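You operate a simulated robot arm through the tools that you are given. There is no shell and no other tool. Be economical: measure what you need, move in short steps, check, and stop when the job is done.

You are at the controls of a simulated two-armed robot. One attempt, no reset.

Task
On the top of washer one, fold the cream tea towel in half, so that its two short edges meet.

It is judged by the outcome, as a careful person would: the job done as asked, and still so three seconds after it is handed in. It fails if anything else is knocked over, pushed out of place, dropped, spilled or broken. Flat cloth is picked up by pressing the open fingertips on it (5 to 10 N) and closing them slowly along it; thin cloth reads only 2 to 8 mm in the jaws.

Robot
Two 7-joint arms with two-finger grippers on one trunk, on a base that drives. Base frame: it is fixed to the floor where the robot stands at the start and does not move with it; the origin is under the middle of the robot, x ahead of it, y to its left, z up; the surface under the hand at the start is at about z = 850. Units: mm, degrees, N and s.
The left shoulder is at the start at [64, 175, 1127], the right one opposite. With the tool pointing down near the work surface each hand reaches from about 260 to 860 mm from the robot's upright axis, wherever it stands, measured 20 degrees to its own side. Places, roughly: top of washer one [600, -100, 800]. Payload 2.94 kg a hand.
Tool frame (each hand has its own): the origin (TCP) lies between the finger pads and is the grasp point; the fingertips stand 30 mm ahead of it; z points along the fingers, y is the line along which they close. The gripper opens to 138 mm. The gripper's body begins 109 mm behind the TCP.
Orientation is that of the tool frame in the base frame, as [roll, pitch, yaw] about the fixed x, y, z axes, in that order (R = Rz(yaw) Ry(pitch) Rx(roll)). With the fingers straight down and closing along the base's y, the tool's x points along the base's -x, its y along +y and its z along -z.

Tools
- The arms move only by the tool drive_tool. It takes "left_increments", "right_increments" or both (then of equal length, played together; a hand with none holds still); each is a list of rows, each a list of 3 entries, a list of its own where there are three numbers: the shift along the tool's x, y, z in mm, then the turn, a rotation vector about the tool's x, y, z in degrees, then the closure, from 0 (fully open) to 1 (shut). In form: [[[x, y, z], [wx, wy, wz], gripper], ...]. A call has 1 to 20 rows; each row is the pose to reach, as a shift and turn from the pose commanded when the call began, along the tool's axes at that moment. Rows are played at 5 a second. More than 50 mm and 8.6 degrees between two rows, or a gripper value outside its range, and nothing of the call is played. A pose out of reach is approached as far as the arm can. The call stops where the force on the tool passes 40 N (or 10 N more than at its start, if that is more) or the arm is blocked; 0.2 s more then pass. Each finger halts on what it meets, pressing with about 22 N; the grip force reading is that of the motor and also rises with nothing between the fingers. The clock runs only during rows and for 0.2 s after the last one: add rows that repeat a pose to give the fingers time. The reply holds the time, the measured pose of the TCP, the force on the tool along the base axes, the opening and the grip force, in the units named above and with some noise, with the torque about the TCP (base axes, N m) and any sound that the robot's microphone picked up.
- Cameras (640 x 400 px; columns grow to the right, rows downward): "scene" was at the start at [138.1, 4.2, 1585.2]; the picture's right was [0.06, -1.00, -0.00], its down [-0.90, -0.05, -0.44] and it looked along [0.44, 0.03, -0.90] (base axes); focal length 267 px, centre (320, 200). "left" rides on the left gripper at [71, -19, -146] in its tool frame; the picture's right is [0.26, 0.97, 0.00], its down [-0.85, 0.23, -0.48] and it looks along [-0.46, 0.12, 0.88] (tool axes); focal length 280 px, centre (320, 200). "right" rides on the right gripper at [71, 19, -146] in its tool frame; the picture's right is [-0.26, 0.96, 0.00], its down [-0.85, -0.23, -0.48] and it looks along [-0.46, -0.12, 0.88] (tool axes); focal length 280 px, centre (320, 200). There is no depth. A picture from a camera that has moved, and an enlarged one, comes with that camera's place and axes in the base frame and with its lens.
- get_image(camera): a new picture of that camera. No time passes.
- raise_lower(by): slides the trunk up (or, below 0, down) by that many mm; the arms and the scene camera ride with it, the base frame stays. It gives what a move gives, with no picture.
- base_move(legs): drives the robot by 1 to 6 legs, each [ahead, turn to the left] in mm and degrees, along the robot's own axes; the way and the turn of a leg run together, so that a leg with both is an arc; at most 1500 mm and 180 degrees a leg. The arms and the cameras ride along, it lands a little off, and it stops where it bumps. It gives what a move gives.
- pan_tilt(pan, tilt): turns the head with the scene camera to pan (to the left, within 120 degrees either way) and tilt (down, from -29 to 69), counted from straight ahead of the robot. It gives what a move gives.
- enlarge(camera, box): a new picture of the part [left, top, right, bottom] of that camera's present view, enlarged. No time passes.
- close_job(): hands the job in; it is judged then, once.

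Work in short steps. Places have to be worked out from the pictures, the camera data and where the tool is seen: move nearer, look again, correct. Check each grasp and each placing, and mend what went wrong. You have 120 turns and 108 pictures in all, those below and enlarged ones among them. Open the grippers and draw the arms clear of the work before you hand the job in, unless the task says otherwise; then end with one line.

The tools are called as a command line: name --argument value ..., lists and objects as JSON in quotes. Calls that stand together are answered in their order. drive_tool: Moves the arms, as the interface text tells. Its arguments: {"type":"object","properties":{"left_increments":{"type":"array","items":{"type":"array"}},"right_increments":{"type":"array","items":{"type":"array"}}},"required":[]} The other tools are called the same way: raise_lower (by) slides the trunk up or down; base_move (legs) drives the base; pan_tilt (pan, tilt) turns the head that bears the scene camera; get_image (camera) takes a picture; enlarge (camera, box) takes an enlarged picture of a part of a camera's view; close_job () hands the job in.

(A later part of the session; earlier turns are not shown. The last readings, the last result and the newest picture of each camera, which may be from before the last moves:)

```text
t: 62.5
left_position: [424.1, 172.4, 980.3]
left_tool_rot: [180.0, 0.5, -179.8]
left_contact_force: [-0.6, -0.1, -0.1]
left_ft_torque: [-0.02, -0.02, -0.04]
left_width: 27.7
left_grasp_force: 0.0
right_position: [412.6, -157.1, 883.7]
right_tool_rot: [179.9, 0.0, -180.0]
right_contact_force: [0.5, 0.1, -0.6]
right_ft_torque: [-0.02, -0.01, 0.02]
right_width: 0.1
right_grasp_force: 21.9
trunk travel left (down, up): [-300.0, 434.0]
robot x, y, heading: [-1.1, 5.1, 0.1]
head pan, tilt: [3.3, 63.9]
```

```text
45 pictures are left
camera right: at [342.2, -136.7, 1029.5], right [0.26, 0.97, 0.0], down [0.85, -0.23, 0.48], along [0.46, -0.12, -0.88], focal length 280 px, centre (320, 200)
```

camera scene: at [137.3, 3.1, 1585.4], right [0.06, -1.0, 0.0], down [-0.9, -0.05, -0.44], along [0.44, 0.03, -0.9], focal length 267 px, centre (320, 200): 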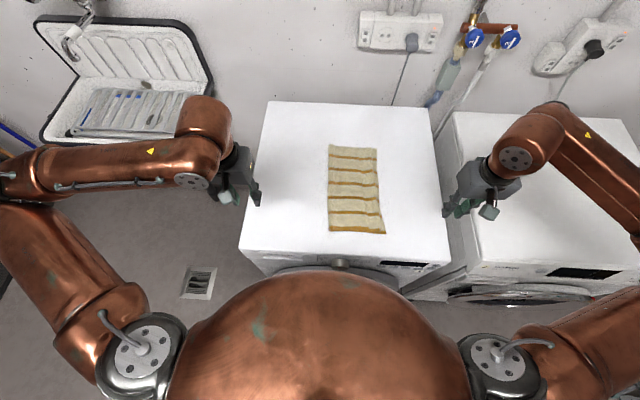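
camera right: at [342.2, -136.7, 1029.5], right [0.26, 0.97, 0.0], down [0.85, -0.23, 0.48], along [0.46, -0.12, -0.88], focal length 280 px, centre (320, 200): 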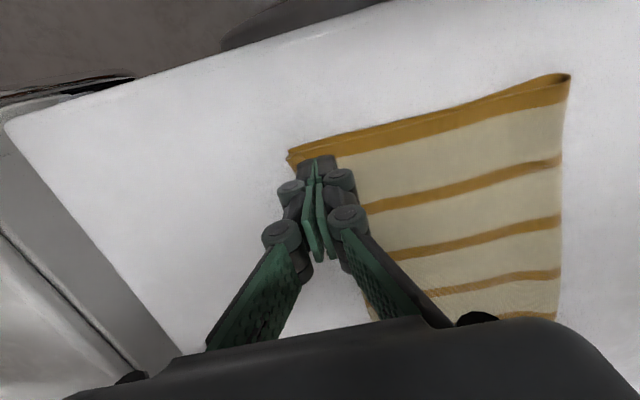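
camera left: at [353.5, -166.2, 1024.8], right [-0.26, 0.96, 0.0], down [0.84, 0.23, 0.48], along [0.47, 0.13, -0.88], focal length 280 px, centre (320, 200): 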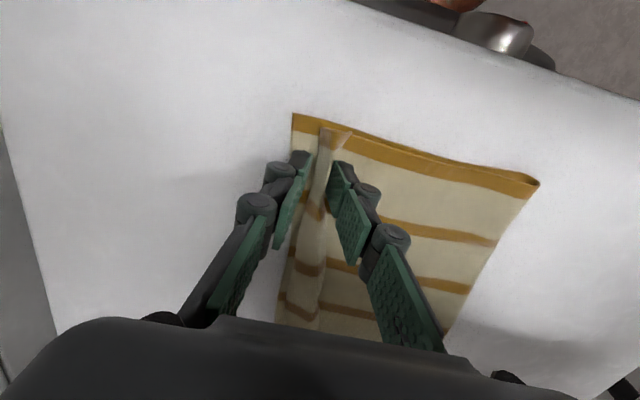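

That worked: the near corner of the top edge now meets the lower corner. I'll repeat the sweep further along, at x≈465.

drive_tool --right_increments '[[[0, 0, -22], [0, 0, 0], 1], [[-30, 30, -22], [0, 0, 0], 1], [[-52, 58, -22], [0, 0, 0], 1], [[-52, 58, -10], [0, 0, 0], 1], [[-52, 58, 0.5], [0, 0, 0], 1], [[-52, 51, 0.5], [0, 0, 0], 1], [[-52, 44, 0.5], [0, 0, 0], 1], [[-52, 37, 0.5], [0, 0, 0], 1], [[-52, 30, 0.5], [0, 0, 0], 1], [[-52, 23, 0.5], [0, 0, 0], 1], [[-52, 16, 0.5], [0, 0, 0], 1], [[-52, 10, 0.5], [0, 0, 0], 1]]'

get_image --camera "right"

```text
t: 65.1
left_position: [422.3, 172.0, 980.9]
left_tool_rot: [179.8, 0.4, -179.9]
left_contact_force: [-0.3, 0.2, -0.5]
left_ft_torque: [-0.01, 0.01, -0.02]
left_width: 27.5
left_grasp_force: 0.1
right_position: [465.1, -148.5, 882.8]
right_tool_rot: [-179.9, 0.0, -180.0]
right_contact_force: [-0.2, 0.2, -0.4]
right_ft_torque: [-0.01, 0.03, 0.02]
right_width: 0.0
right_grasp_force: 22.5
trunk travel left (down, up): [-300.0, 434.0]
robot x, y, heading: [3.0, -0.4, 0.1]
head pan, tilt: [3.3, 63.9]
```

```text
44 pictures are left
camera right: at [395.0, -127.1, 1029.1], right [0.26, 0.96, 0.0], down [0.85, -0.23, 0.48], along [0.46, -0.13, -0.88], focal length 280 px, centre (320, 200)
```

right: 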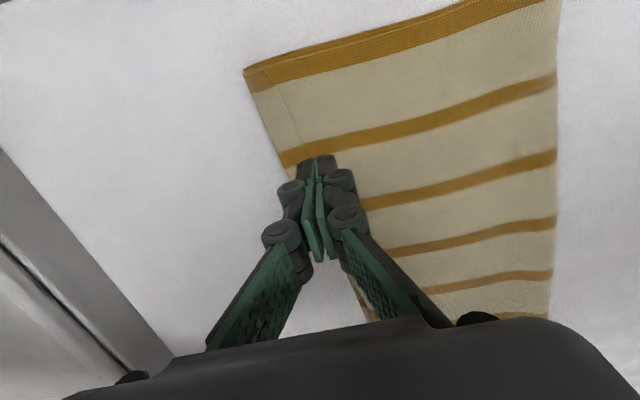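

The near part looks very good, with the top edge on the lower one. I'll continue at x≈520.

drive_tool --right_increments '[[[0, 0, -22], [0, 0, 0], 1], [[-30, 30, -22], [0, 0, 0], 1], [[-55, 56, -22], [0, 0, 0], 1], [[-55, 56, -10], [0, 0, 0], 1], [[-55, 56, -0.5], [0, 0, 0], 1], [[-55, 49, -0.5], [0, 0, 0], 1], [[-55, 42, -0.5], [0, 0, 0], 1], [[-55, 35, -0.5], [0, 0, 0], 1], [[-55, 28, -0.5], [0, 0, 0], 1], [[-55, 21, -0.5], [0, 0, 0], 1], [[-55, 14, -0.5], [0, 0, 0], 1], [[-55, 6, -0.5], [0, 0, 0], 1]]'

get_image --camera "right"

```text
t: 67.7
left_position: [425.0, 172.6, 981.4]
left_tool_rot: [179.9, 0.4, -179.8]
left_contact_force: [-0.8, 0.3, -0.8]
left_ft_torque: [0.01, -0.01, -0.03]
left_width: 27.7
left_grasp_force: 0.1
right_position: [519.9, -141.6, 883.5]
right_tool_rot: [-179.9, 0.1, 180.0]
right_contact_force: [-0.5, 0.2, -0.9]
right_ft_torque: [-0.02, -0.01, 0.0]
right_width: 0.0
right_grasp_force: 21.6
trunk travel left (down, up): [-300.0, 434.0]
robot x, y, heading: [-4.7, 3.4, 0.1]
head pan, tilt: [3.3, 63.9]
```

```text
43 pictures are left
camera right: at [448.2, -120.7, 1029.2], right [0.26, 0.97, 0.0], down [0.85, -0.23, 0.48], along [0.46, -0.12, -0.88], focal length 280 px, centre (320, 200)
```

right: 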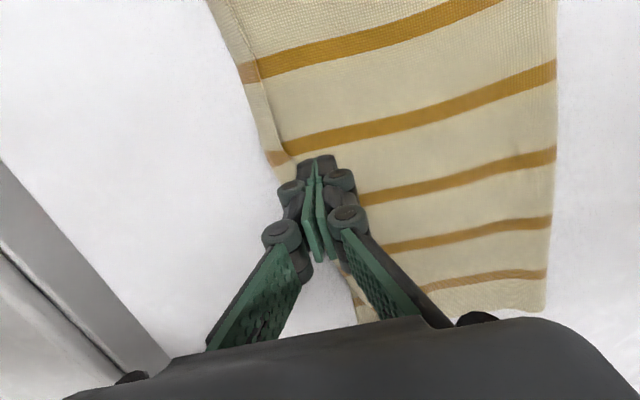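

I'll zoom in on that pale strip at the edge.

enlarge --camera "right" --box '[190, 0, 350, 180]'

```text
2.22 times, centred on (270, 90) of right
camera zoom: at [448.2, -120.7, 1029.2], right [0.26, 0.97, 0.0], down [0.85, -0.23, 0.48], along [0.46, -0.12, -0.88], focal length 623 px, centre (431, 444)
```

zoom: 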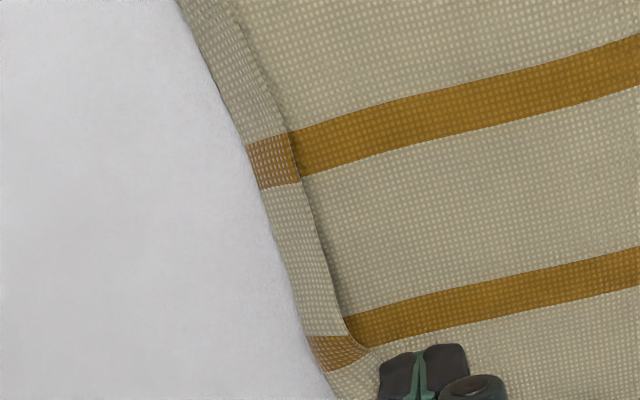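

The strip still looks partly flipped, with its crease now at the edge. I'll move away for an overall view before going on.

drive_tool --right_increments '[[[0, 0, -30], [0, 0, 0], 1], [[0, -20, -70], [0, 0, 0], 1], [[0, -60, -90], [0, 0, 0], 1], [[0, -100, -100], [0, 0, 0], 1], [[0, -140, -100], [0, 0, 0], 1], [[0, -170, -100], [0, 0, 0], 1]]'

enlarge --camera "scene" --box '[300, 130, 410, 240]'

enlarge --camera "right" --box '[400, 0, 640, 300]'

```text
t: 69.1
left_position: [422.8, 172.0, 981.7]
left_tool_rot: [179.9, 0.5, -179.9]
left_contact_force: [1.0, 0.0, -1.3]
left_ft_torque: [0.04, -0.03, -0.02]
left_width: 27.6
left_grasp_force: 0.0
right_position: [520.2, -310.8, 981.8]
right_tool_rot: [-179.9, 0.0, -180.0]
right_contact_force: [-0.4, -0.8, -0.8]
right_ft_torque: [0.01, 0.01, 0.02]
right_width: 0.3
right_grasp_force: 22.2
trunk travel left (down, up): [-300.0, 434.0]
robot x, y, heading: [-0.0, -1.7, -0.1]
head pan, tilt: [3.3, 63.9]
```

```text
3.64 times, centred on (355, 185) of scene
camera zoom: at [137.8, 3.7, 1585.3], right [0.06, -1.0, 0.0], down [-0.9, -0.05, -0.44], along [0.44, 0.03, -0.9], focal length 972 px, centre (193, 254)
```

zoom: 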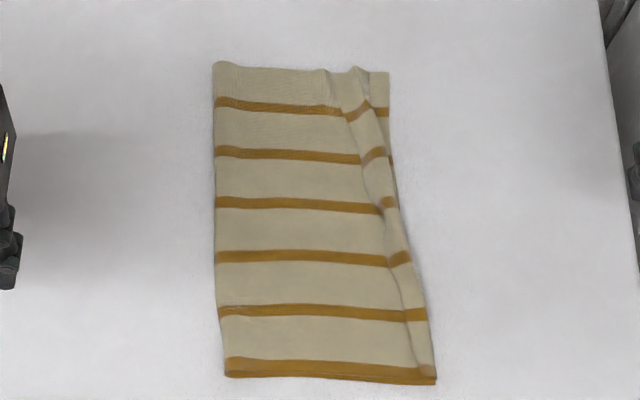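

```text
1.33 times, centred on (520, 150) of right
camera zoom: at [449.1, -290.8, 1128.2], right [0.26, 0.97, 0.0], down [0.85, -0.23, 0.48], along [0.46, -0.12, -0.88], focal length 374 px, centre (53, 267)
```

zoom: 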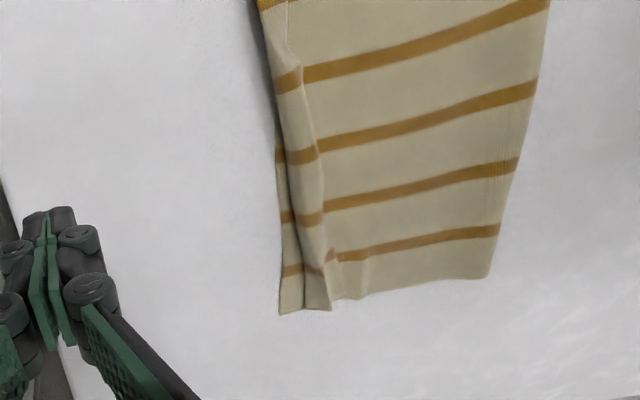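

I need to know whether the strip is flipped over or just a small pleat, so I'll take a close look at the near corner from the left hand's camera.

drive_tool --left_increments '[[[10, -40, 0], [0, 0, 0], 0.8], [[20, -80, 0], [0, 0, 0], 0.8], [[30, -120, 0], [0, 0, 0], 0.8], [[30, -165, 10], [0, 0, 0], 0.8], [[30, -210, 20], [0, 0, 0], 0.8], [[30, -255, 30], [0, 0, 0], 0.8], [[30, -290, 40], [0, 0, 0], 0.8]]'

enlarge --camera "left" --box '[220, 60, 380, 160]'

```text
t: 70.7
left_position: [396.5, -118.2, 938.5]
left_tool_rot: [179.8, 0.5, -179.9]
left_contact_force: [0.1, -0.1, -0.2]
left_ft_torque: [0.03, -0.02, 0.03]
left_width: 27.7
left_grasp_force: 0.0
right_position: [520.6, -310.8, 982.0]
right_tool_rot: [179.9, -0.1, -179.9]
right_contact_force: [0.2, 0.2, -0.2]
right_ft_torque: [0.04, 0.03, 0.01]
right_width: 0.0
right_grasp_force: 21.5
trunk travel left (down, up): [-300.0, 434.0]
robot x, y, heading: [1.0, -1.8, 0.0]
head pan, tilt: [3.3, 63.9]
```

```text
4.00 times, centred on (300, 110) of left
camera zoom: at [324.7, -137.7, 1083.3], right [-0.26, 0.96, 0.0], down [0.84, 0.23, 0.48], along [0.47, 0.13, -0.88], focal length 1122 px, centre (400, 560)
```

zoom: 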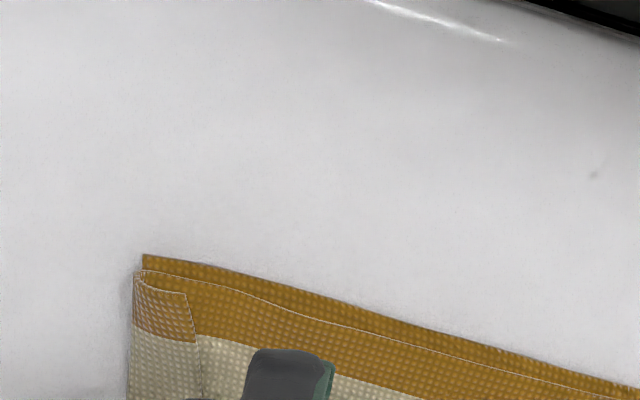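

The close-up shows the top edge is flipped back by about 11 mm at the near end and about 20 mm at the far end. At the far end, flipping it out would land exactly on the lower edge. I'll sweep there by opening the gripper, with the inner finger holding the layer while the outer one sweeps the flap over.

drive_tool --right_increments '[[[-40, 10, 0], [0, 0, 0], 1], [[-80, 30, 0], [0, 0, 0], 1], [[-115, 65, 0], [0, 0, 0], 1], [[-145, 105, 0], [0, 0, 0], 1], [[-152, 150, 0], [0, 0, 0], 1], [[-152, 195, 20], [0, 0, 0], 1], [[-152, 228, 50], [0, 0, 0], 1], [[-152, 228, 85], [0, 0, 0], 1], [[-152, 228, 97], [0, 0, 0], 1], [[-152, 228, 97], [0, 0, 0], 1]]'

get_image --camera "right"

```text
t: 72.9
left_position: [396.7, -116.9, 938.7]
left_tool_rot: [179.9, 0.4, -179.9]
left_contact_force: [-0.2, -0.1, 0.5]
left_ft_torque: [0.02, -0.01, -0.01]
left_width: 27.7
left_grasp_force: 0.0
right_position: [671.8, -84.1, 884.5]
right_tool_rot: [179.9, 0.0, 179.9]
right_contact_force: [0.7, -0.3, 0.5]
right_ft_torque: [0.01, 0.03, 0.02]
right_width: 0.0
right_grasp_force: 22.1
trunk travel left (down, up): [-300.0, 434.0]
robot x, y, heading: [0.9, 0.4, 0.0]
head pan, tilt: [3.3, 63.9]
```

```text
38 pictures are left
camera right: at [600.5, -63.2, 1030.1], right [0.26, 0.97, 0.0], down [0.85, -0.23, 0.48], along [0.46, -0.12, -0.88], focal length 280 px, centre (320, 200)
```

right: 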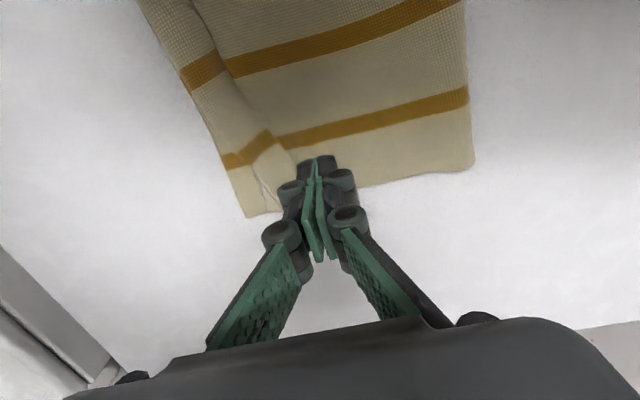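

I'll zoom in on the far flap beside the fingertip.

enlarge --camera "right" --box '[180, 100, 340, 220]'

```text
3.33 times, centred on (260, 160) of right
camera zoom: at [600.5, -63.2, 1030.1], right [0.26, 0.97, 0.0], down [0.85, -0.23, 0.48], along [0.46, -0.12, -0.88], focal length 935 px, centre (520, 333)
```

zoom: 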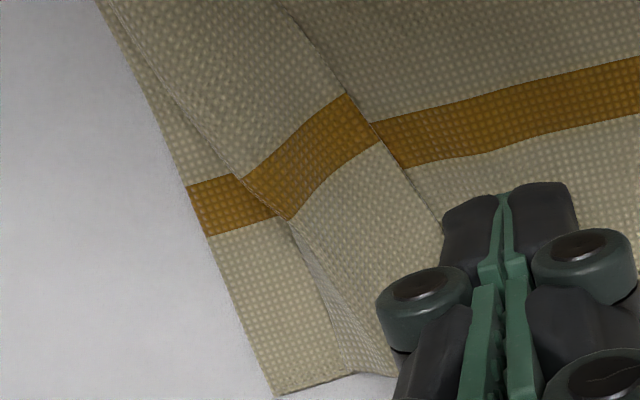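

I'll do the anchored opening sweep here: touch down lightly, then open while shifting right so that only the outer finger moves.

drive_tool --right_increments '[[[0, 0, 3], [0, 0, 0], 1], [[0, 0, 5.5], [0, 0, 0], 1], [[0, 0, 5.5], [0, 0, 0], 1], [[0, -2, 5.2], [0, 0, 0], 0.97], [[0, -4, 5], [0, 0, 0], 0.94], [[0, -6, 4.7], [0, 0, 0], 0.91], [[0, -8, 4.5], [0, 0, 0], 0.88], [[0, -10, 4.2], [0, 0, 0], 0.85], [[0, -12, 4], [0, 0, 0], 0.82], [[0, -14, 3.8], [0, 0, 0], 0.79], [[0, -16, 3.6], [0, 0, 0], 0.76], [[0, -18, 3.4], [0, 0, 0], 0.73], [[0, -20, 3.2], [0, 0, 0], 0.7], [[0, -22, 3], [0, 0, 0], 0.67], [[0, -24, 3], [0, 0, 0], 0.64], [[0, -24, 3], [0, 0, 0], 0.64]]'

get_image --camera "right"

```text
t: 76.3
left_position: [396.6, -117.3, 939.4]
left_tool_rot: [180.0, 0.4, -179.9]
left_contact_force: [0.6, 0.0, -0.6]
left_ft_torque: [-0.02, -0.04, 0.01]
left_width: 27.6
left_grasp_force: 0.0
right_position: [672.3, -107.5, 882.4]
right_tool_rot: [-180.0, 0.0, -180.0]
right_contact_force: [0.2, 1.0, 0.5]
right_ft_torque: [0.05, 0.0, -0.03]
right_width: 49.1
right_grasp_force: 0.2
trunk travel left (down, up): [-300.0, 434.0]
robot x, y, heading: [-1.6, 0.6, -0.0]
head pan, tilt: [3.3, 63.9]
```

```text
36 pictures are left
camera right: at [601.9, -86.6, 1028.7], right [0.26, 0.97, 0.0], down [0.85, -0.23, 0.48], along [0.46, -0.13, -0.88], focal length 280 px, centre (320, 200)
```

right: 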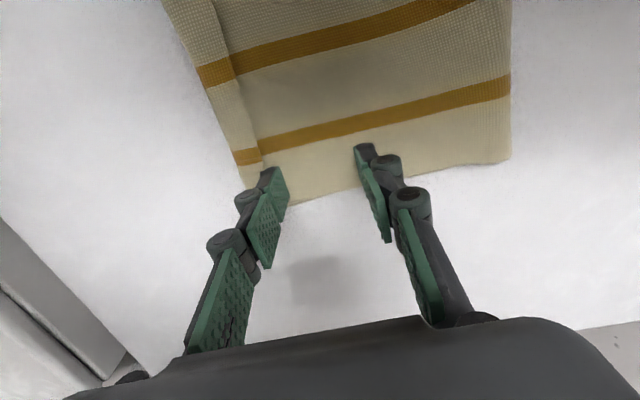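

The flap has swept out well here. I'll repeat at x≈615.

drive_tool --right_increments '[[[0, 0, -15], [0, 0, 0], 0.64], [[25, 8, -25], [0, 0, 0], 0.8], [[57, 16, -25], [0, 0, 0], 1], [[57, 16, -25], [0, 0, 0], 1], [[57, 16, -10], [0, 0, 0], 1], [[57, 16, 2], [0, 0, 0], 1], [[57, 16, 2.5], [0, 0, 0], 1], [[57, 13.6, 2.2], [0, 0, 0], 0.965], [[57, 11.2, 2], [0, 0, 0], 0.93], [[57, 8.8, 1.7], [0, 0, 0], 0.895], [[57, 6.4, 1.5], [0, 0, 0], 0.86], [[57, 4, 1.2], [0, 0, 0], 0.825], [[57, 1.6, 1], [0, 0, 0], 0.79], [[57, -0.8, 0.8], [0, 0, 0], 0.755], [[57, -3.2, 0.6], [0, 0, 0], 0.72], [[57, -5.6, 0.4], [0, 0, 0], 0.685], [[57, -8, 0.2], [0, 0, 0], 0.65], [[57, -9, 0.2], [0, 0, 0], 0.63], [[57, -9, 0.2], [0, 0, 0], 0.63]]'

get_image --camera "right"

```text
t: 80.3
left_position: [396.3, -116.8, 939.0]
left_tool_rot: [179.9, 0.4, -179.9]
left_contact_force: [0.0, 0.7, 0.0]
left_ft_torque: [0.02, -0.03, -0.03]
left_width: 27.3
left_grasp_force: 0.0
right_position: [615.8, -116.1, 882.7]
right_tool_rot: [-179.9, 0.0, -179.9]
right_contact_force: [-0.2, 0.2, 0.0]
right_ft_torque: [0.0, -0.01, 0.01]
right_width: 51.0
right_grasp_force: 0.0
trunk travel left (down, up): [-300.0, 434.0]
robot x, y, heading: [4.0, 1.1, 0.0]
head pan, tilt: [3.3, 63.9]
```

```text
35 pictures are left
camera right: at [544.3, -96.1, 1028.7], right [0.26, 0.96, 0.0], down [0.85, -0.23, 0.48], along [0.46, -0.12, -0.88], focal length 280 px, centre (320, 200)
```

right: 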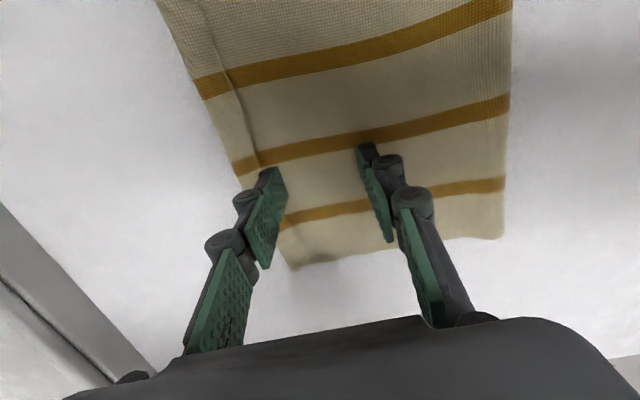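

Good progress. Next position: x≈560.

drive_tool --right_increments '[[[0, 0, -15], [0, 0, 0], 0.64], [[25, 8, -25], [0, 0, 0], 0.8], [[56, 16, -25], [0, 0, 0], 1], [[56, 16, -25], [0, 0, 0], 1], [[56, 16, -10], [0, 0, 0], 1], [[56, 16, 2], [0, 0, 0], 1], [[56, 16, 2.5], [0, 0, 0], 1], [[56, 13.6, 2.2], [0, 0, 0], 0.965], [[56, 11.2, 2], [0, 0, 0], 0.93], [[56, 8.8, 1.7], [0, 0, 0], 0.895], [[56, 6.4, 1.5], [0, 0, 0], 0.86], [[56, 4, 1.2], [0, 0, 0], 0.825], [[56, 1.6, 1], [0, 0, 0], 0.79], [[56, -0.8, 0.8], [0, 0, 0], 0.755], [[56, -3.2, 0.6], [0, 0, 0], 0.72], [[56, -5.6, 0.4], [0, 0, 0], 0.685], [[56, -8, 0.2], [0, 0, 0], 0.65], [[56, -8, 0.2], [0, 0, 0], 0.65]]'

get_image --camera "right"

```text
t: 84.1
left_position: [396.4, -116.9, 938.9]
left_tool_rot: [179.9, 0.4, -180.0]
left_contact_force: [0.6, 1.0, 0.5]
left_ft_torque: [-0.02, 0.0, 0.01]
left_width: 27.5
left_grasp_force: 0.0
right_position: [559.2, -124.9, 882.9]
right_tool_rot: [180.0, -0.2, 180.0]
right_contact_force: [0.3, 0.0, 1.0]
right_ft_torque: [0.02, -0.03, -0.02]
right_width: 48.2
right_grasp_force: 0.2
trunk travel left (down, up): [-300.0, 434.0]
robot x, y, heading: [0.8, -1.5, 0.0]
head pan, tilt: [3.3, 63.9]
```

```text
34 pictures are left
camera right: at [488.6, -103.8, 1028.9], right [0.26, 0.96, 0.0], down [0.85, -0.23, 0.48], along [0.46, -0.13, -0.88], focal length 280 px, centre (320, 200)
```

right: 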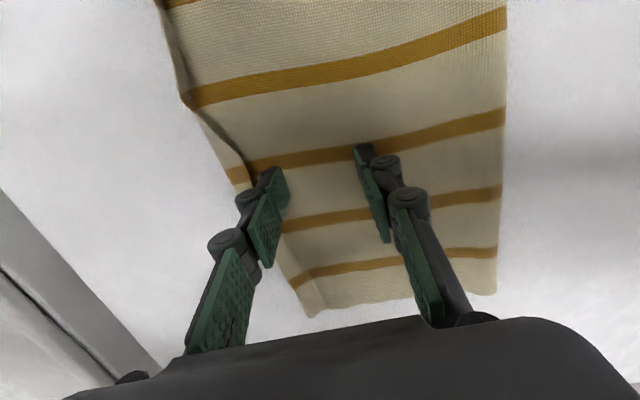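

I'll pull back for an overall look before doing the nearer part.

drive_tool --right_increments '[[[0, 0, -30], [0, 0, 0], 0.65], [[0, 0, -70], [0, 0, 0], 0.65], [[0, -40, -90], [0, 0, 0], 0.8], [[0, -80, -100], [0, 0, 0], 1], [[0, -120, -100], [0, 0, 0], 1], [[0, -160, -100], [0, 0, 0], 1], [[0, -190, -100], [0, 0, 0], 1]]' --left_increments '[[[0, 0, -20], [0, 0, 0], 0.8], [[0, 40, -30], [0, 0, 0], 0.8], [[0, 80, -30], [0, 0, 0], 0.8], [[0, 120, -30], [0, 0, 0], 0.8], [[0, 160, -30], [0, 0, 0], 0.8], [[0, 200, -30], [0, 0, 0], 0.8], [[0, 240, -30], [0, 0, 0], 0.8]]'

enlarge --camera "scene" --box '[300, 130, 410, 240]'

enlarge --camera "right" --box '[400, 0, 640, 300]'

```text
t: 85.7
left_position: [398.7, 117.6, 973.8]
left_tool_rot: [179.8, 0.3, -179.8]
left_contact_force: [-0.3, 0.8, 0.4]
left_ft_torque: [-0.03, 0.04, -0.03]
left_width: 27.6
left_grasp_force: 0.0
left hand out of reach, approached as far as the arm can: row 7
right_position: [561.0, -313.6, 983.9]
right_tool_rot: [-179.9, -0.2, 180.0]
right_contact_force: [-0.5, 0.8, -1.0]
right_ft_torque: [-0.05, 0.04, -0.01]
right_width: 0.3
right_grasp_force: 21.5
trunk travel left (down, up): [-300.0, 434.0]
robot x, y, heading: [0.7, 0.1, -0.1]
head pan, tilt: [3.3, 63.9]
```

```text
3.64 times, centred on (355, 185) of scene
camera zoom: at [140.3, 5.3, 1584.8], right [0.06, -1.0, 0.0], down [-0.9, -0.05, -0.44], along [0.44, 0.02, -0.9], focal length 972 px, centre (193, 254)
```

zoom: 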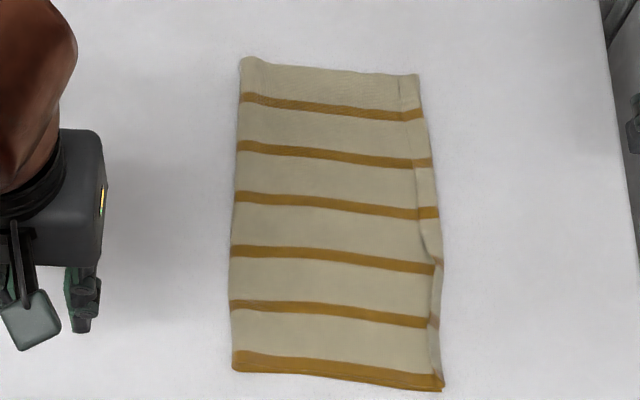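

```text
1.33 times, centred on (520, 150) of right
camera zoom: at [491.3, -293.3, 1128.8], right [0.26, 0.97, 0.0], down [0.85, -0.23, 0.47], along [0.46, -0.13, -0.88], focal length 374 px, centre (53, 267)
```

zoom: 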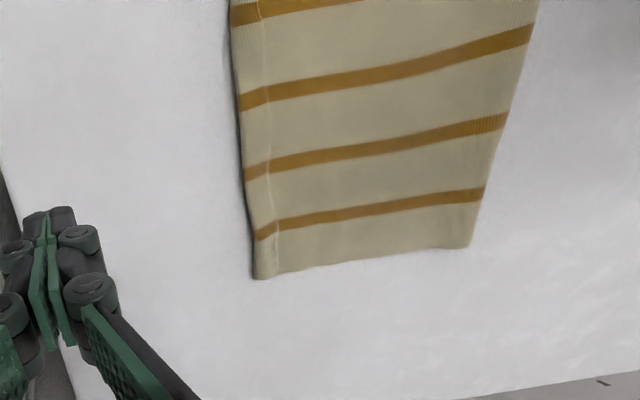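

The edges now nearly meet along the whole length. I'll check the details at the far corner and along the near part.

enlarge --camera "right" --box '[430, 120, 530, 220]'

enlarge --camera "scene" --box '[350, 140, 390, 240]'

enlarge --camera "right" --box '[420, 0, 520, 100]'

```text
4.00 times, centred on (480, 170) of right
camera zoom: at [491.3, -293.3, 1128.8], right [0.26, 0.97, 0.0], down [0.85, -0.23, 0.47], along [0.46, -0.13, -0.88], focal length 1122 px, centre (-320, 320)
```

zoom: 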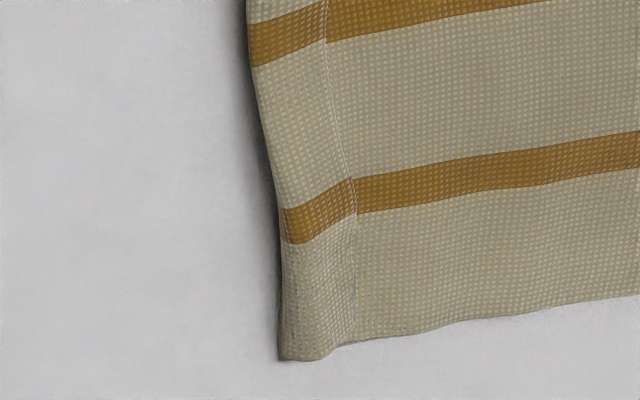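

```text
4.00 times, centred on (370, 190) of scene
camera zoom: at [140.3, 5.3, 1584.8], right [0.06, -1.0, 0.0], down [-0.9, -0.05, -0.44], along [0.44, 0.02, -0.9], focal length 1069 px, centre (120, 240)
```

zoom: 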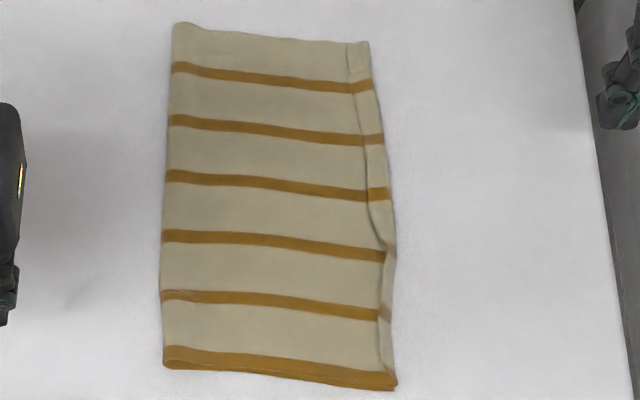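

```text
4.00 times, centred on (470, 50) of right
camera zoom: at [491.3, -293.3, 1128.8], right [0.26, 0.97, 0.0], down [0.85, -0.23, 0.47], along [0.46, -0.13, -0.88], focal length 1122 px, centre (-280, 800)
```

zoom: 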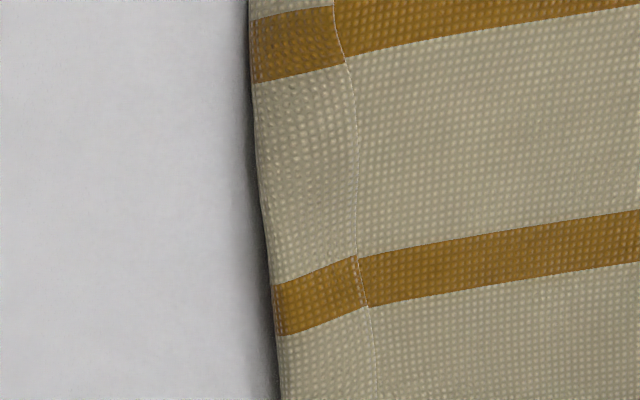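

The top edge is still flipped back by about 11–20 mm, with its crease lying on the lower edge. I'll pinch the top layer about 40 mm inside with both hands so the flap can hang free and straighten when lifted, then lay it down edge first. I'm positioning the hands now.

drive_tool --left_increments '[[[-8, -40, 0], [0, 0, 0], 0.885], [[-16, -85, 0], [0, 0, 0], 0.885], [[-24, -130, 0], [0, 0, 0], 0.885], [[-32, -170, 10], [0, 0, 0], 0.885], [[-32, -205, 25], [0, 0, 0], 0.885], [[-32, -235, 45], [0, 0, 0], 0.885], [[-32, -253, 70], [0, 0, 0], 0.885], [[-32, -253, 84], [0, 0, 0], 0.885]]' --right_increments '[[[-35, 10, 0], [0, 0, 0], 0.885], [[-70, 30, 0], [0, 0, 0], 0.885], [[-104, 55, 0], [0, 0, 0], 0.885], [[-104, 95, 0], [0, 0, 0], 0.885], [[-104, 135, 10], [0, 0, 0], 0.885], [[-104, 165, 30], [0, 0, 0], 0.885], [[-104, 185, 60], [0, 0, 0], 0.885], [[-104, 185, 94], [0, 0, 0], 0.885]]'

get_image --camera "right"

get_image --camera "left"

```text
t: 87.5
left_position: [429.6, -139.0, 888.0]
left_tool_rot: [179.9, 0.5, -180.0]
left_contact_force: [0.4, 0.0, 0.0]
left_ft_torque: [0.02, 0.01, 0.0]
left_width: 15.9
left_grasp_force: 0.0
right_position: [664.5, -129.0, 888.5]
right_tool_rot: [180.0, 0.0, -180.0]
right_contact_force: [-0.2, 0.6, 0.0]
right_ft_torque: [-0.01, -0.02, -0.02]
right_width: 15.9
right_grasp_force: 0.2
trunk travel left (down, up): [-300.0, 434.0]
robot x, y, heading: [4.2, -2.0, 0.1]
head pan, tilt: [3.3, 63.9]
```

```text
28 pictures are left
camera right: at [593.3, -108.8, 1034.6], right [0.26, 0.96, 0.0], down [0.85, -0.23, 0.47], along [0.46, -0.12, -0.88], focal length 280 px, centre (320, 200)
```

right: 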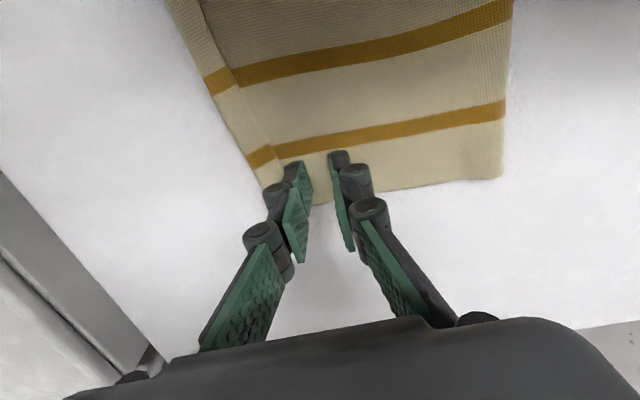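

```text
27 pictures are left
camera left: at [358.4, -158.3, 1033.3], right [-0.26, 0.96, 0.0], down [0.84, 0.23, 0.48], along [0.47, 0.13, -0.88], focal length 280 px, centre (320, 200)
```

left: 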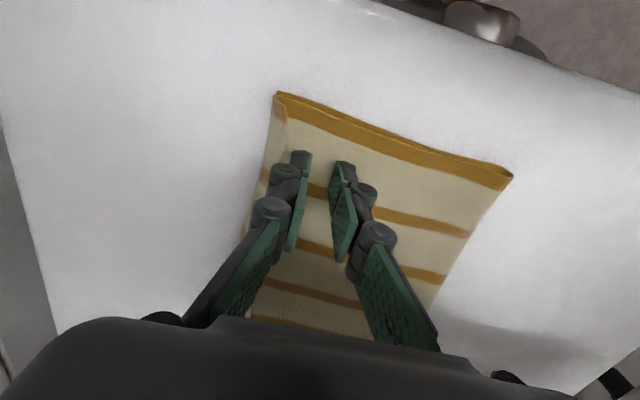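

Placement is good, just inside the flap's free edge. I'll press lightly, close slowly and lift.

drive_tool --left_increments '[[[0, 0, 5], [0, 0, 0], 0.885], [[0, 0, 7], [0, 0, 0], 0.885], [[0, 0, 8], [0, 0, 0], 0.89], [[0, 0, 8.3], [0, 0, 0], 0.91], [[0, 0, 8.6], [0, 0, 0], 0.93], [[0, 0, 8.9], [0, 0, 0], 0.95], [[0, 0, 9.1], [0, 0, 0], 0.97], [[0, 0, 9.3], [0, 0, 0], 0.99], [[0, 0, 9.3], [0, 0, 0], 1], [[0, 0, 9.3], [0, 0, 0], 1], [[0, 0, 9.3], [0, 0, 0], 1]]' --right_increments '[[[0, 0, 5], [0, 0, 0], 0.885], [[0, 0, 7], [0, 0, 0], 0.885], [[0, 0, 8], [0, 0, 0], 0.89], [[0, 0, 8.3], [0, 0, 0], 0.91], [[0, 0, 8.6], [0, 0, 0], 0.93], [[0, 0, 8.9], [0, 0, 0], 0.95], [[0, 0, 9.1], [0, 0, 0], 0.97], [[0, 0, 9.3], [0, 0, 0], 0.99], [[0, 0, 9.3], [0, 0, 0], 1], [[0, 0, 9.3], [0, 0, 0], 1], [[0, 0, 9.3], [0, 0, 0], 1]]'

drive_tool --left_increments '[[[0, 0, -10], [0, 0, 0], 1], [[0, 2, -20], [0, 0, 0], 1], [[0, 4, -32], [0, 0, 0], 1], [[0, 6, -45], [0, 0, 0], 1], [[0, 8, -58], [0, 0, 0], 1], [[0, 10, -70], [0, 0, 0], 1], [[0, 10, -70], [0, 0, 0], 1]]' --right_increments '[[[0, 0, -10], [0, 0, 0], 1], [[0, 2, -20], [0, 0, 0], 1], [[0, 4, -32], [0, 0, 0], 1], [[0, 6, -45], [0, 0, 0], 1], [[0, 8, -58], [0, 0, 0], 1], [[0, 10, -70], [0, 0, 0], 1], [[0, 10, -70], [0, 0, 0], 1]]'

get_image --camera "right"

get_image --camera "left"

```text
t: 89.9
left_position: [430.1, -139.0, 879.7]
left_tool_rot: [179.9, 0.4, -179.8]
left_contact_force: [-0.3, -0.6, 0.3]
left_ft_torque: [0.02, 0.0, -0.04]
left_width: 0.0
left_grasp_force: 21.7
right_position: [663.1, -128.5, 878.1]
right_tool_rot: [-179.9, -0.1, -180.0]
right_contact_force: [0.0, -0.4, 0.2]
right_ft_torque: [0.01, 0.01, 0.0]
right_width: 0.2
right_grasp_force: 22.2
trunk travel left (down, up): [-300.0, 434.0]
robot x, y, heading: [-0.5, 3.7, -0.1]
head pan, tilt: [3.3, 63.9]
```

```text
t: 91.5
left_position: [430.5, -129.0, 949.6]
left_tool_rot: [179.8, 0.4, -179.9]
left_contact_force: [0.4, -0.2, -0.6]
left_ft_torque: [-0.02, 0.01, 0.0]
left_width: 0.0
left_grasp_force: 22.0
right_position: [665.4, -117.6, 950.7]
right_tool_rot: [180.0, -0.1, 179.9]
right_contact_force: [-0.2, -1.0, -0.1]
right_ft_torque: [0.04, 0.04, 0.01]
right_width: 0.0
right_grasp_force: 21.9
trunk travel left (down, up): [-300.0, 434.0]
robot x, y, heading: [-3.9, -1.8, -0.2]
head pan, tilt: [3.3, 63.9]
```

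```text
26 pictures are left
camera right: at [594.2, -98.1, 1095.9], right [0.26, 0.96, 0.0], down [0.85, -0.23, 0.47], along [0.46, -0.12, -0.88], focal length 280 px, centre (320, 200)
```

right: 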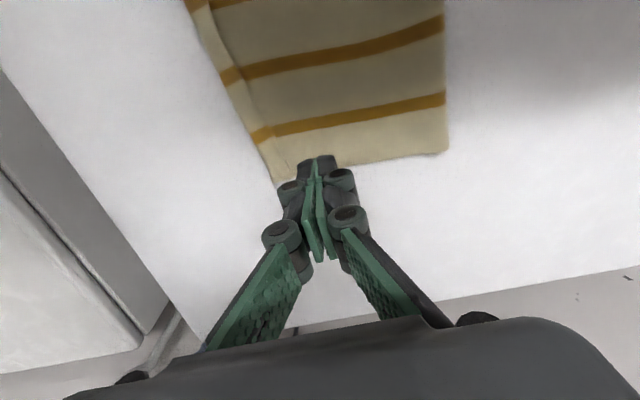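

```text
25 pictures are left
camera left: at [358.7, -149.0, 1094.1], right [-0.26, 0.96, 0.0], down [0.85, 0.23, 0.48], along [0.47, 0.13, -0.88], focal length 280 px, centre (320, 200)
```

left: 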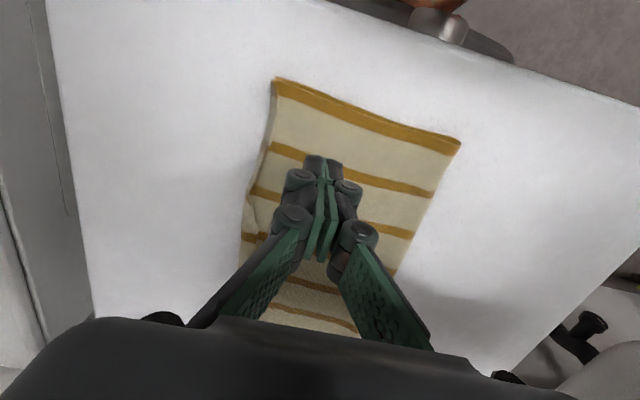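

Both hands slipped off because the press was too light. I'll go back down and adjust until I feel 6–10 N before closing.

drive_tool --left_increments '[[[0, -4, 20], [0, 0, 0], 0.87], [[0, -10, 45], [0, 0, 0], 0.87], [[0, -10, 62], [0, 0, 0], 0.87], [[0, -10, 68], [0, 0, 0], 0.87], [[0, -10, 70.5], [0, 0, 0], 0.87], [[0, -10, 70.5], [0, 0, 0], 0.87]]' --right_increments '[[[0, -4, 20], [0, 0, 0], 0.87], [[0, -10, 45], [0, 0, 0], 0.87], [[0, -10, 62], [0, 0, 0], 0.87], [[0, -10, 68], [0, 0, 0], 0.87], [[0, -10, 70.5], [0, 0, 0], 0.87], [[0, -10, 70.5], [0, 0, 0], 0.87]]'

```text
t: 92.9
left_position: [429.5, -139.1, 880.0]
left_tool_rot: [179.9, 0.5, -179.9]
left_contact_force: [1.0, 0.4, 4.0]
left_ft_torque: [-0.03, 0.0, 0.02]
left_width: 17.6
left_grasp_force: 0.1
right_position: [662.1, -129.4, 880.8]
right_tool_rot: [180.0, 0.1, 179.9]
right_contact_force: [3.0, -0.7, 13.5]
right_ft_torque: [-0.1, -0.11, 0.0]
right_width: 17.1
right_grasp_force: 0.0
trunk travel left (down, up): [-300.0, 434.0]
robot x, y, heading: [3.6, -0.8, 0.2]
head pan, tilt: [3.3, 63.9]
```

Left presses at 4 N and right at 13 N. I'll close slowly, following down as the tips shorten.

drive_tool --left_increments '[[[0, 0, 0.4], [0, 0, 0], 0.88], [[0, 0, 0.7], [0, 0, 0], 0.9], [[0, 0, 1], [0, 0, 0], 0.92], [[0, 0, 1.3], [0, 0, 0], 0.94], [[0, 0, 1.7], [0, 0, 0], 0.96], [[0, 0, 2], [0, 0, 0], 0.98], [[0, 0, 2.2], [0, 0, 0], 1], [[0, 0, 2.2], [0, 0, 0], 1], [[0, 0, 2.2], [0, 0, 0], 1]]' --right_increments '[[[0, 0, 0], [0, 0, 0], 0.88], [[0, 0, 0.3], [0, 0, 0], 0.9], [[0, 0, 0.6], [0, 0, 0], 0.92], [[0, 0, 0.9], [0, 0, 0], 0.94], [[0, 0, 1.2], [0, 0, 0], 0.96], [[0, 0, 1.5], [0, 0, 0], 0.98], [[0, 0, 1.8], [0, 0, 0], 1], [[0, 0, 1.8], [0, 0, 0], 1], [[0, 0, 1.8], [0, 0, 0], 1]]'

get_image --camera "right"

get_image --camera "left"

```text
t: 94.9
left_position: [429.2, -137.4, 878.4]
left_tool_rot: [180.0, 0.6, -179.9]
left_contact_force: [4.1, -3.4, 12.2]
left_ft_torque: [-0.08, -0.04, -0.02]
left_width: 0.0
left_grasp_force: 22.2
right_position: [662.1, -127.9, 877.7]
right_tool_rot: [180.0, 0.1, -179.9]
right_contact_force: [-4.9, -1.4, 20.5]
right_ft_torque: [-0.07, 0.09, -0.01]
right_width: 0.0
right_grasp_force: 21.8
trunk travel left (down, up): [-300.0, 434.0]
robot x, y, heading: [3.9, -1.3, 0.0]
head pan, tilt: [3.3, 63.9]
```

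```text
24 pictures are left
camera right: at [590.7, -108.1, 1024.5], right [0.26, 0.96, 0.0], down [0.85, -0.23, 0.48], along [0.46, -0.12, -0.88], focal length 280 px, centre (320, 200)
```

right: 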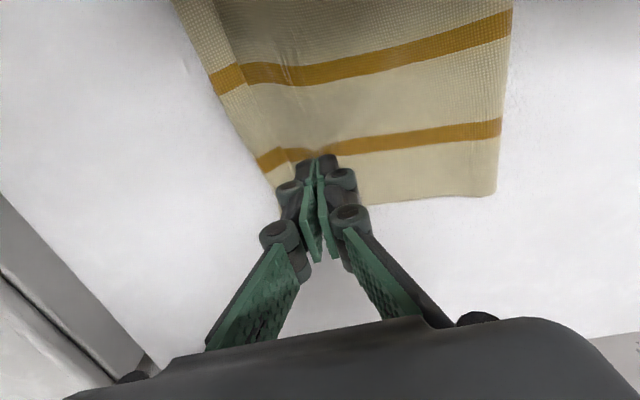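

```text
23 pictures are left
camera left: at [356.7, -157.4, 1022.7], right [-0.26, 0.96, 0.0], down [0.84, 0.23, 0.49], along [0.47, 0.13, -0.87], focal length 280 px, centre (320, 200)
```

left: 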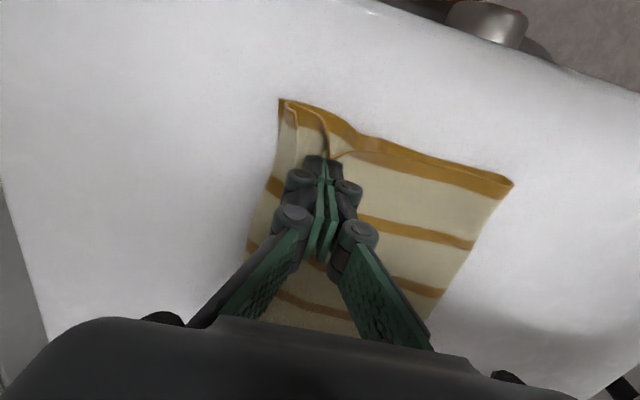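

The cloth humped up but wasn't caught. I'll reopen wider (about 32 mm), shift 7 mm inward, and press again.

drive_tool --left_increments '[[[0, 0, -12], [0, 0, 0], 0.95], [[0, 7, -14], [0, 0, 0], 0.85], [[0, 7, -14], [0, 0, 0], 0.77], [[0, 7, -8], [0, 0, 0], 0.77], [[0, 7, -5], [0, 0, 0], 0.77], [[0, 7, -2.5], [0, 0, 0], 0.77], [[0, 7, -2.5], [0, 0, 0], 0.77]]' --right_increments '[[[0, 0, -12], [0, 0, 0], 0.95], [[0, 5, -14], [0, 0, 0], 0.85], [[0, 5, -14], [0, 0, 0], 0.77], [[0, 5, -8], [0, 0, 0], 0.77], [[0, 5, -5], [0, 0, 0], 0.77], [[0, 5, -2.5], [0, 0, 0], 0.77], [[0, 5, -2.5], [0, 0, 0], 0.77]]'

```text
t: 96.5
left_position: [430.0, -131.8, 882.1]
left_tool_rot: [180.0, 0.6, -180.0]
left_contact_force: [1.9, -0.7, 10.6]
left_ft_torque: [-0.09, -0.01, 0.0]
left_width: 31.5
left_grasp_force: 0.0
right_position: [663.9, -122.5, 881.7]
right_tool_rot: [-179.9, 0.2, 179.9]
right_contact_force: [-0.6, -2.4, 16.2]
right_ft_torque: [-0.42, -0.04, 0.0]
right_width: 32.1
right_grasp_force: 1.0
trunk travel left (down, up): [-300.0, 434.0]
robot x, y, heading: [1.4, 0.8, -0.2]
head pan, tilt: [3.3, 63.9]
```

Contact is 10 N left and 16 N right. I'll ease the right slightly and close slowly, following down by only about 1 mm.

drive_tool --left_increments '[[[0, 0, 0], [0, 0, 0], 0.79], [[0, 0, 0], [0, 0, 0], 0.82], [[0, 0, 0.2], [0, 0, 0], 0.85], [[0, 0, 0.4], [0, 0, 0], 0.88], [[0, 0, 0.6], [0, 0, 0], 0.91], [[0, 0, 0.8], [0, 0, 0], 0.94], [[0, 0, 1], [0, 0, 0], 0.97], [[0, 0, 1.2], [0, 0, 0], 1], [[0, 0, 1.2], [0, 0, 0], 1], [[0, 0, 1.2], [0, 0, 0], 1]]' --right_increments '[[[0, 0, -0.5], [0, 0, 0], 0.79], [[0, 0, -0.5], [0, 0, 0], 0.82], [[0, 0, -0.3], [0, 0, 0], 0.85], [[0, 0, -0.1], [0, 0, 0], 0.88], [[0, 0, 0.1], [0, 0, 0], 0.91], [[0, 0, 0.3], [0, 0, 0], 0.94], [[0, 0, 0.5], [0, 0, 0], 0.97], [[0, 0, 0.7], [0, 0, 0], 1], [[0, 0, 0.7], [0, 0, 0], 1], [[0, 0, 0.7], [0, 0, 0], 1]]'

drive_tool --left_increments '[[[0, 0, -10], [0, 0, 0], 1], [[0, 1, -20], [0, 0, 0], 1], [[0, 2, -32], [0, 0, 0], 1], [[0, 4, -45], [0, 0, 0], 1], [[0, 6, -58], [0, 0, 0], 1], [[0, 6, -58], [0, 0, 0], 1]]' --right_increments '[[[0, 0, -10], [0, 0, 0], 1], [[0, 1, -20], [0, 0, 0], 1], [[0, 2, -32], [0, 0, 0], 1], [[0, 4, -45], [0, 0, 0], 1], [[0, 6, -58], [0, 0, 0], 1], [[0, 6, -58], [0, 0, 0], 1]]'

get_image --camera "right"

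get_image --camera "left"

```text
t: 98.7
left_position: [429.7, -130.8, 878.7]
left_tool_rot: [180.0, 0.6, -179.9]
left_contact_force: [0.8, -1.2, 8.5]
left_ft_torque: [0.04, 0.08, 0.02]
left_width: 4.0
left_grasp_force: 17.7
right_position: [662.2, -124.9, 880.1]
right_tool_rot: [180.0, 0.0, -179.9]
right_contact_force: [-0.3, 0.5, 2.5]
right_ft_torque: [0.02, 0.02, -0.03]
right_width: 5.1
right_grasp_force: 19.5
trunk travel left (down, up): [-300.0, 434.0]
robot x, y, heading: [-2.9, -0.6, -0.0]
head pan, tilt: [3.3, 63.9]
```

```text
t: 100.1
left_position: [430.4, -125.6, 936.3]
left_tool_rot: [179.9, 0.4, -180.0]
left_contact_force: [0.5, 0.5, -1.3]
left_ft_torque: [0.01, 0.03, -0.01]
left_width: 5.4
left_grasp_force: 28.1
right_position: [663.7, -116.5, 936.3]
right_tool_rot: [-180.0, -0.1, -180.0]
right_contact_force: [-1.2, 0.6, -1.7]
right_ft_torque: [-0.03, 0.03, -0.01]
right_width: 5.3
right_grasp_force: 23.9
trunk travel left (down, up): [-300.0, 434.0]
robot x, y, heading: [-0.3, 0.0, 0.2]
head pan, tilt: [3.3, 63.9]
```

```text
22 pictures are left
camera right: at [593.7, -96.9, 1081.9], right [0.26, 0.96, 0.0], down [0.85, -0.23, 0.47], along [0.46, -0.12, -0.88], focal length 280 px, centre (320, 200)
```

right: 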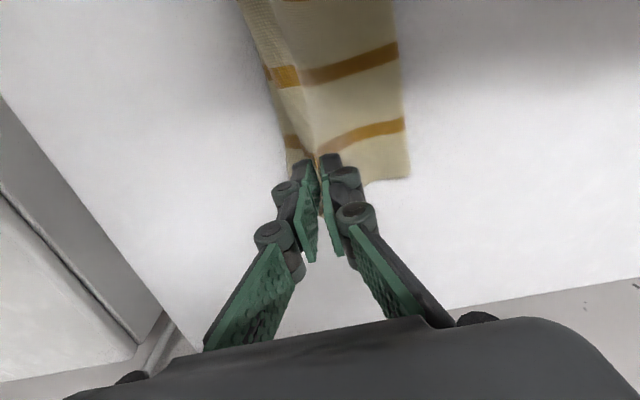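

```text
21 pictures are left
camera left: at [358.3, -145.2, 1081.8], right [-0.26, 0.96, 0.0], down [0.84, 0.23, 0.48], along [0.47, 0.13, -0.88], focal length 280 px, centre (320, 200)
```

left: 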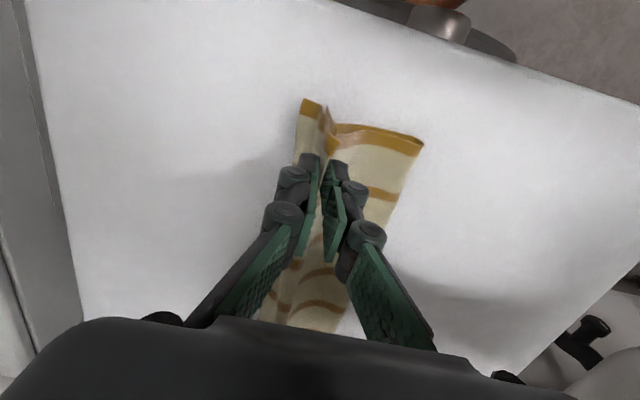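

The 5 mm widths suggest both layers are pinched here. I'll zoom in to check.

enlarge --camera "left" --box '[260, 80, 440, 180]'

enlarge --camera "right" --box '[230, 30, 430, 230]'

```text
3.56 times, centred on (350, 130) of left
camera zoom: at [358.3, -145.2, 1081.8], right [-0.26, 0.96, 0.0], down [0.84, 0.23, 0.48], along [0.47, 0.13, -0.88], focal length 997 px, centre (213, 449)
```

zoom: 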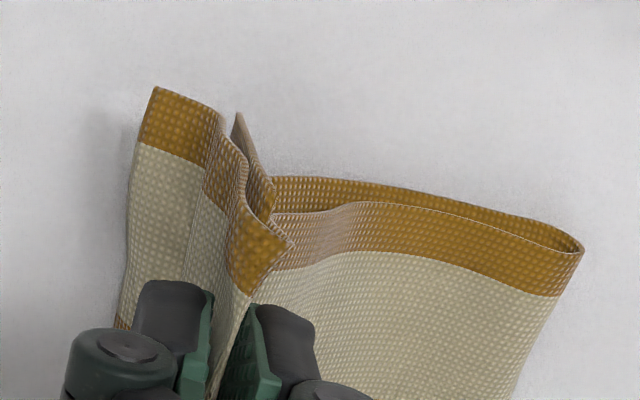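

```text
2.00 times, centred on (330, 130) of right
camera zoom: at [593.7, -96.9, 1081.9], right [0.26, 0.96, 0.0], down [0.85, -0.23, 0.47], along [0.46, -0.12, -0.88], focal length 561 px, centre (300, 340)
```

zoom: 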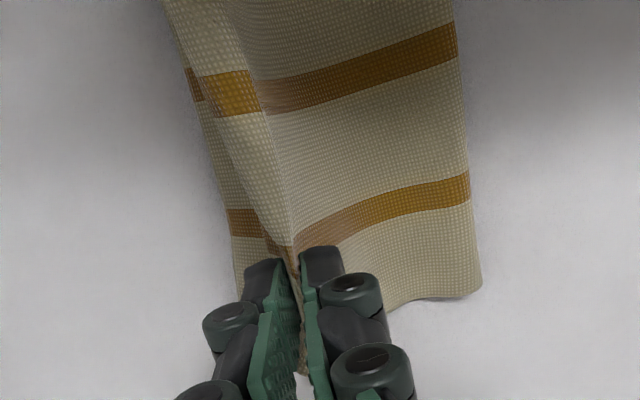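

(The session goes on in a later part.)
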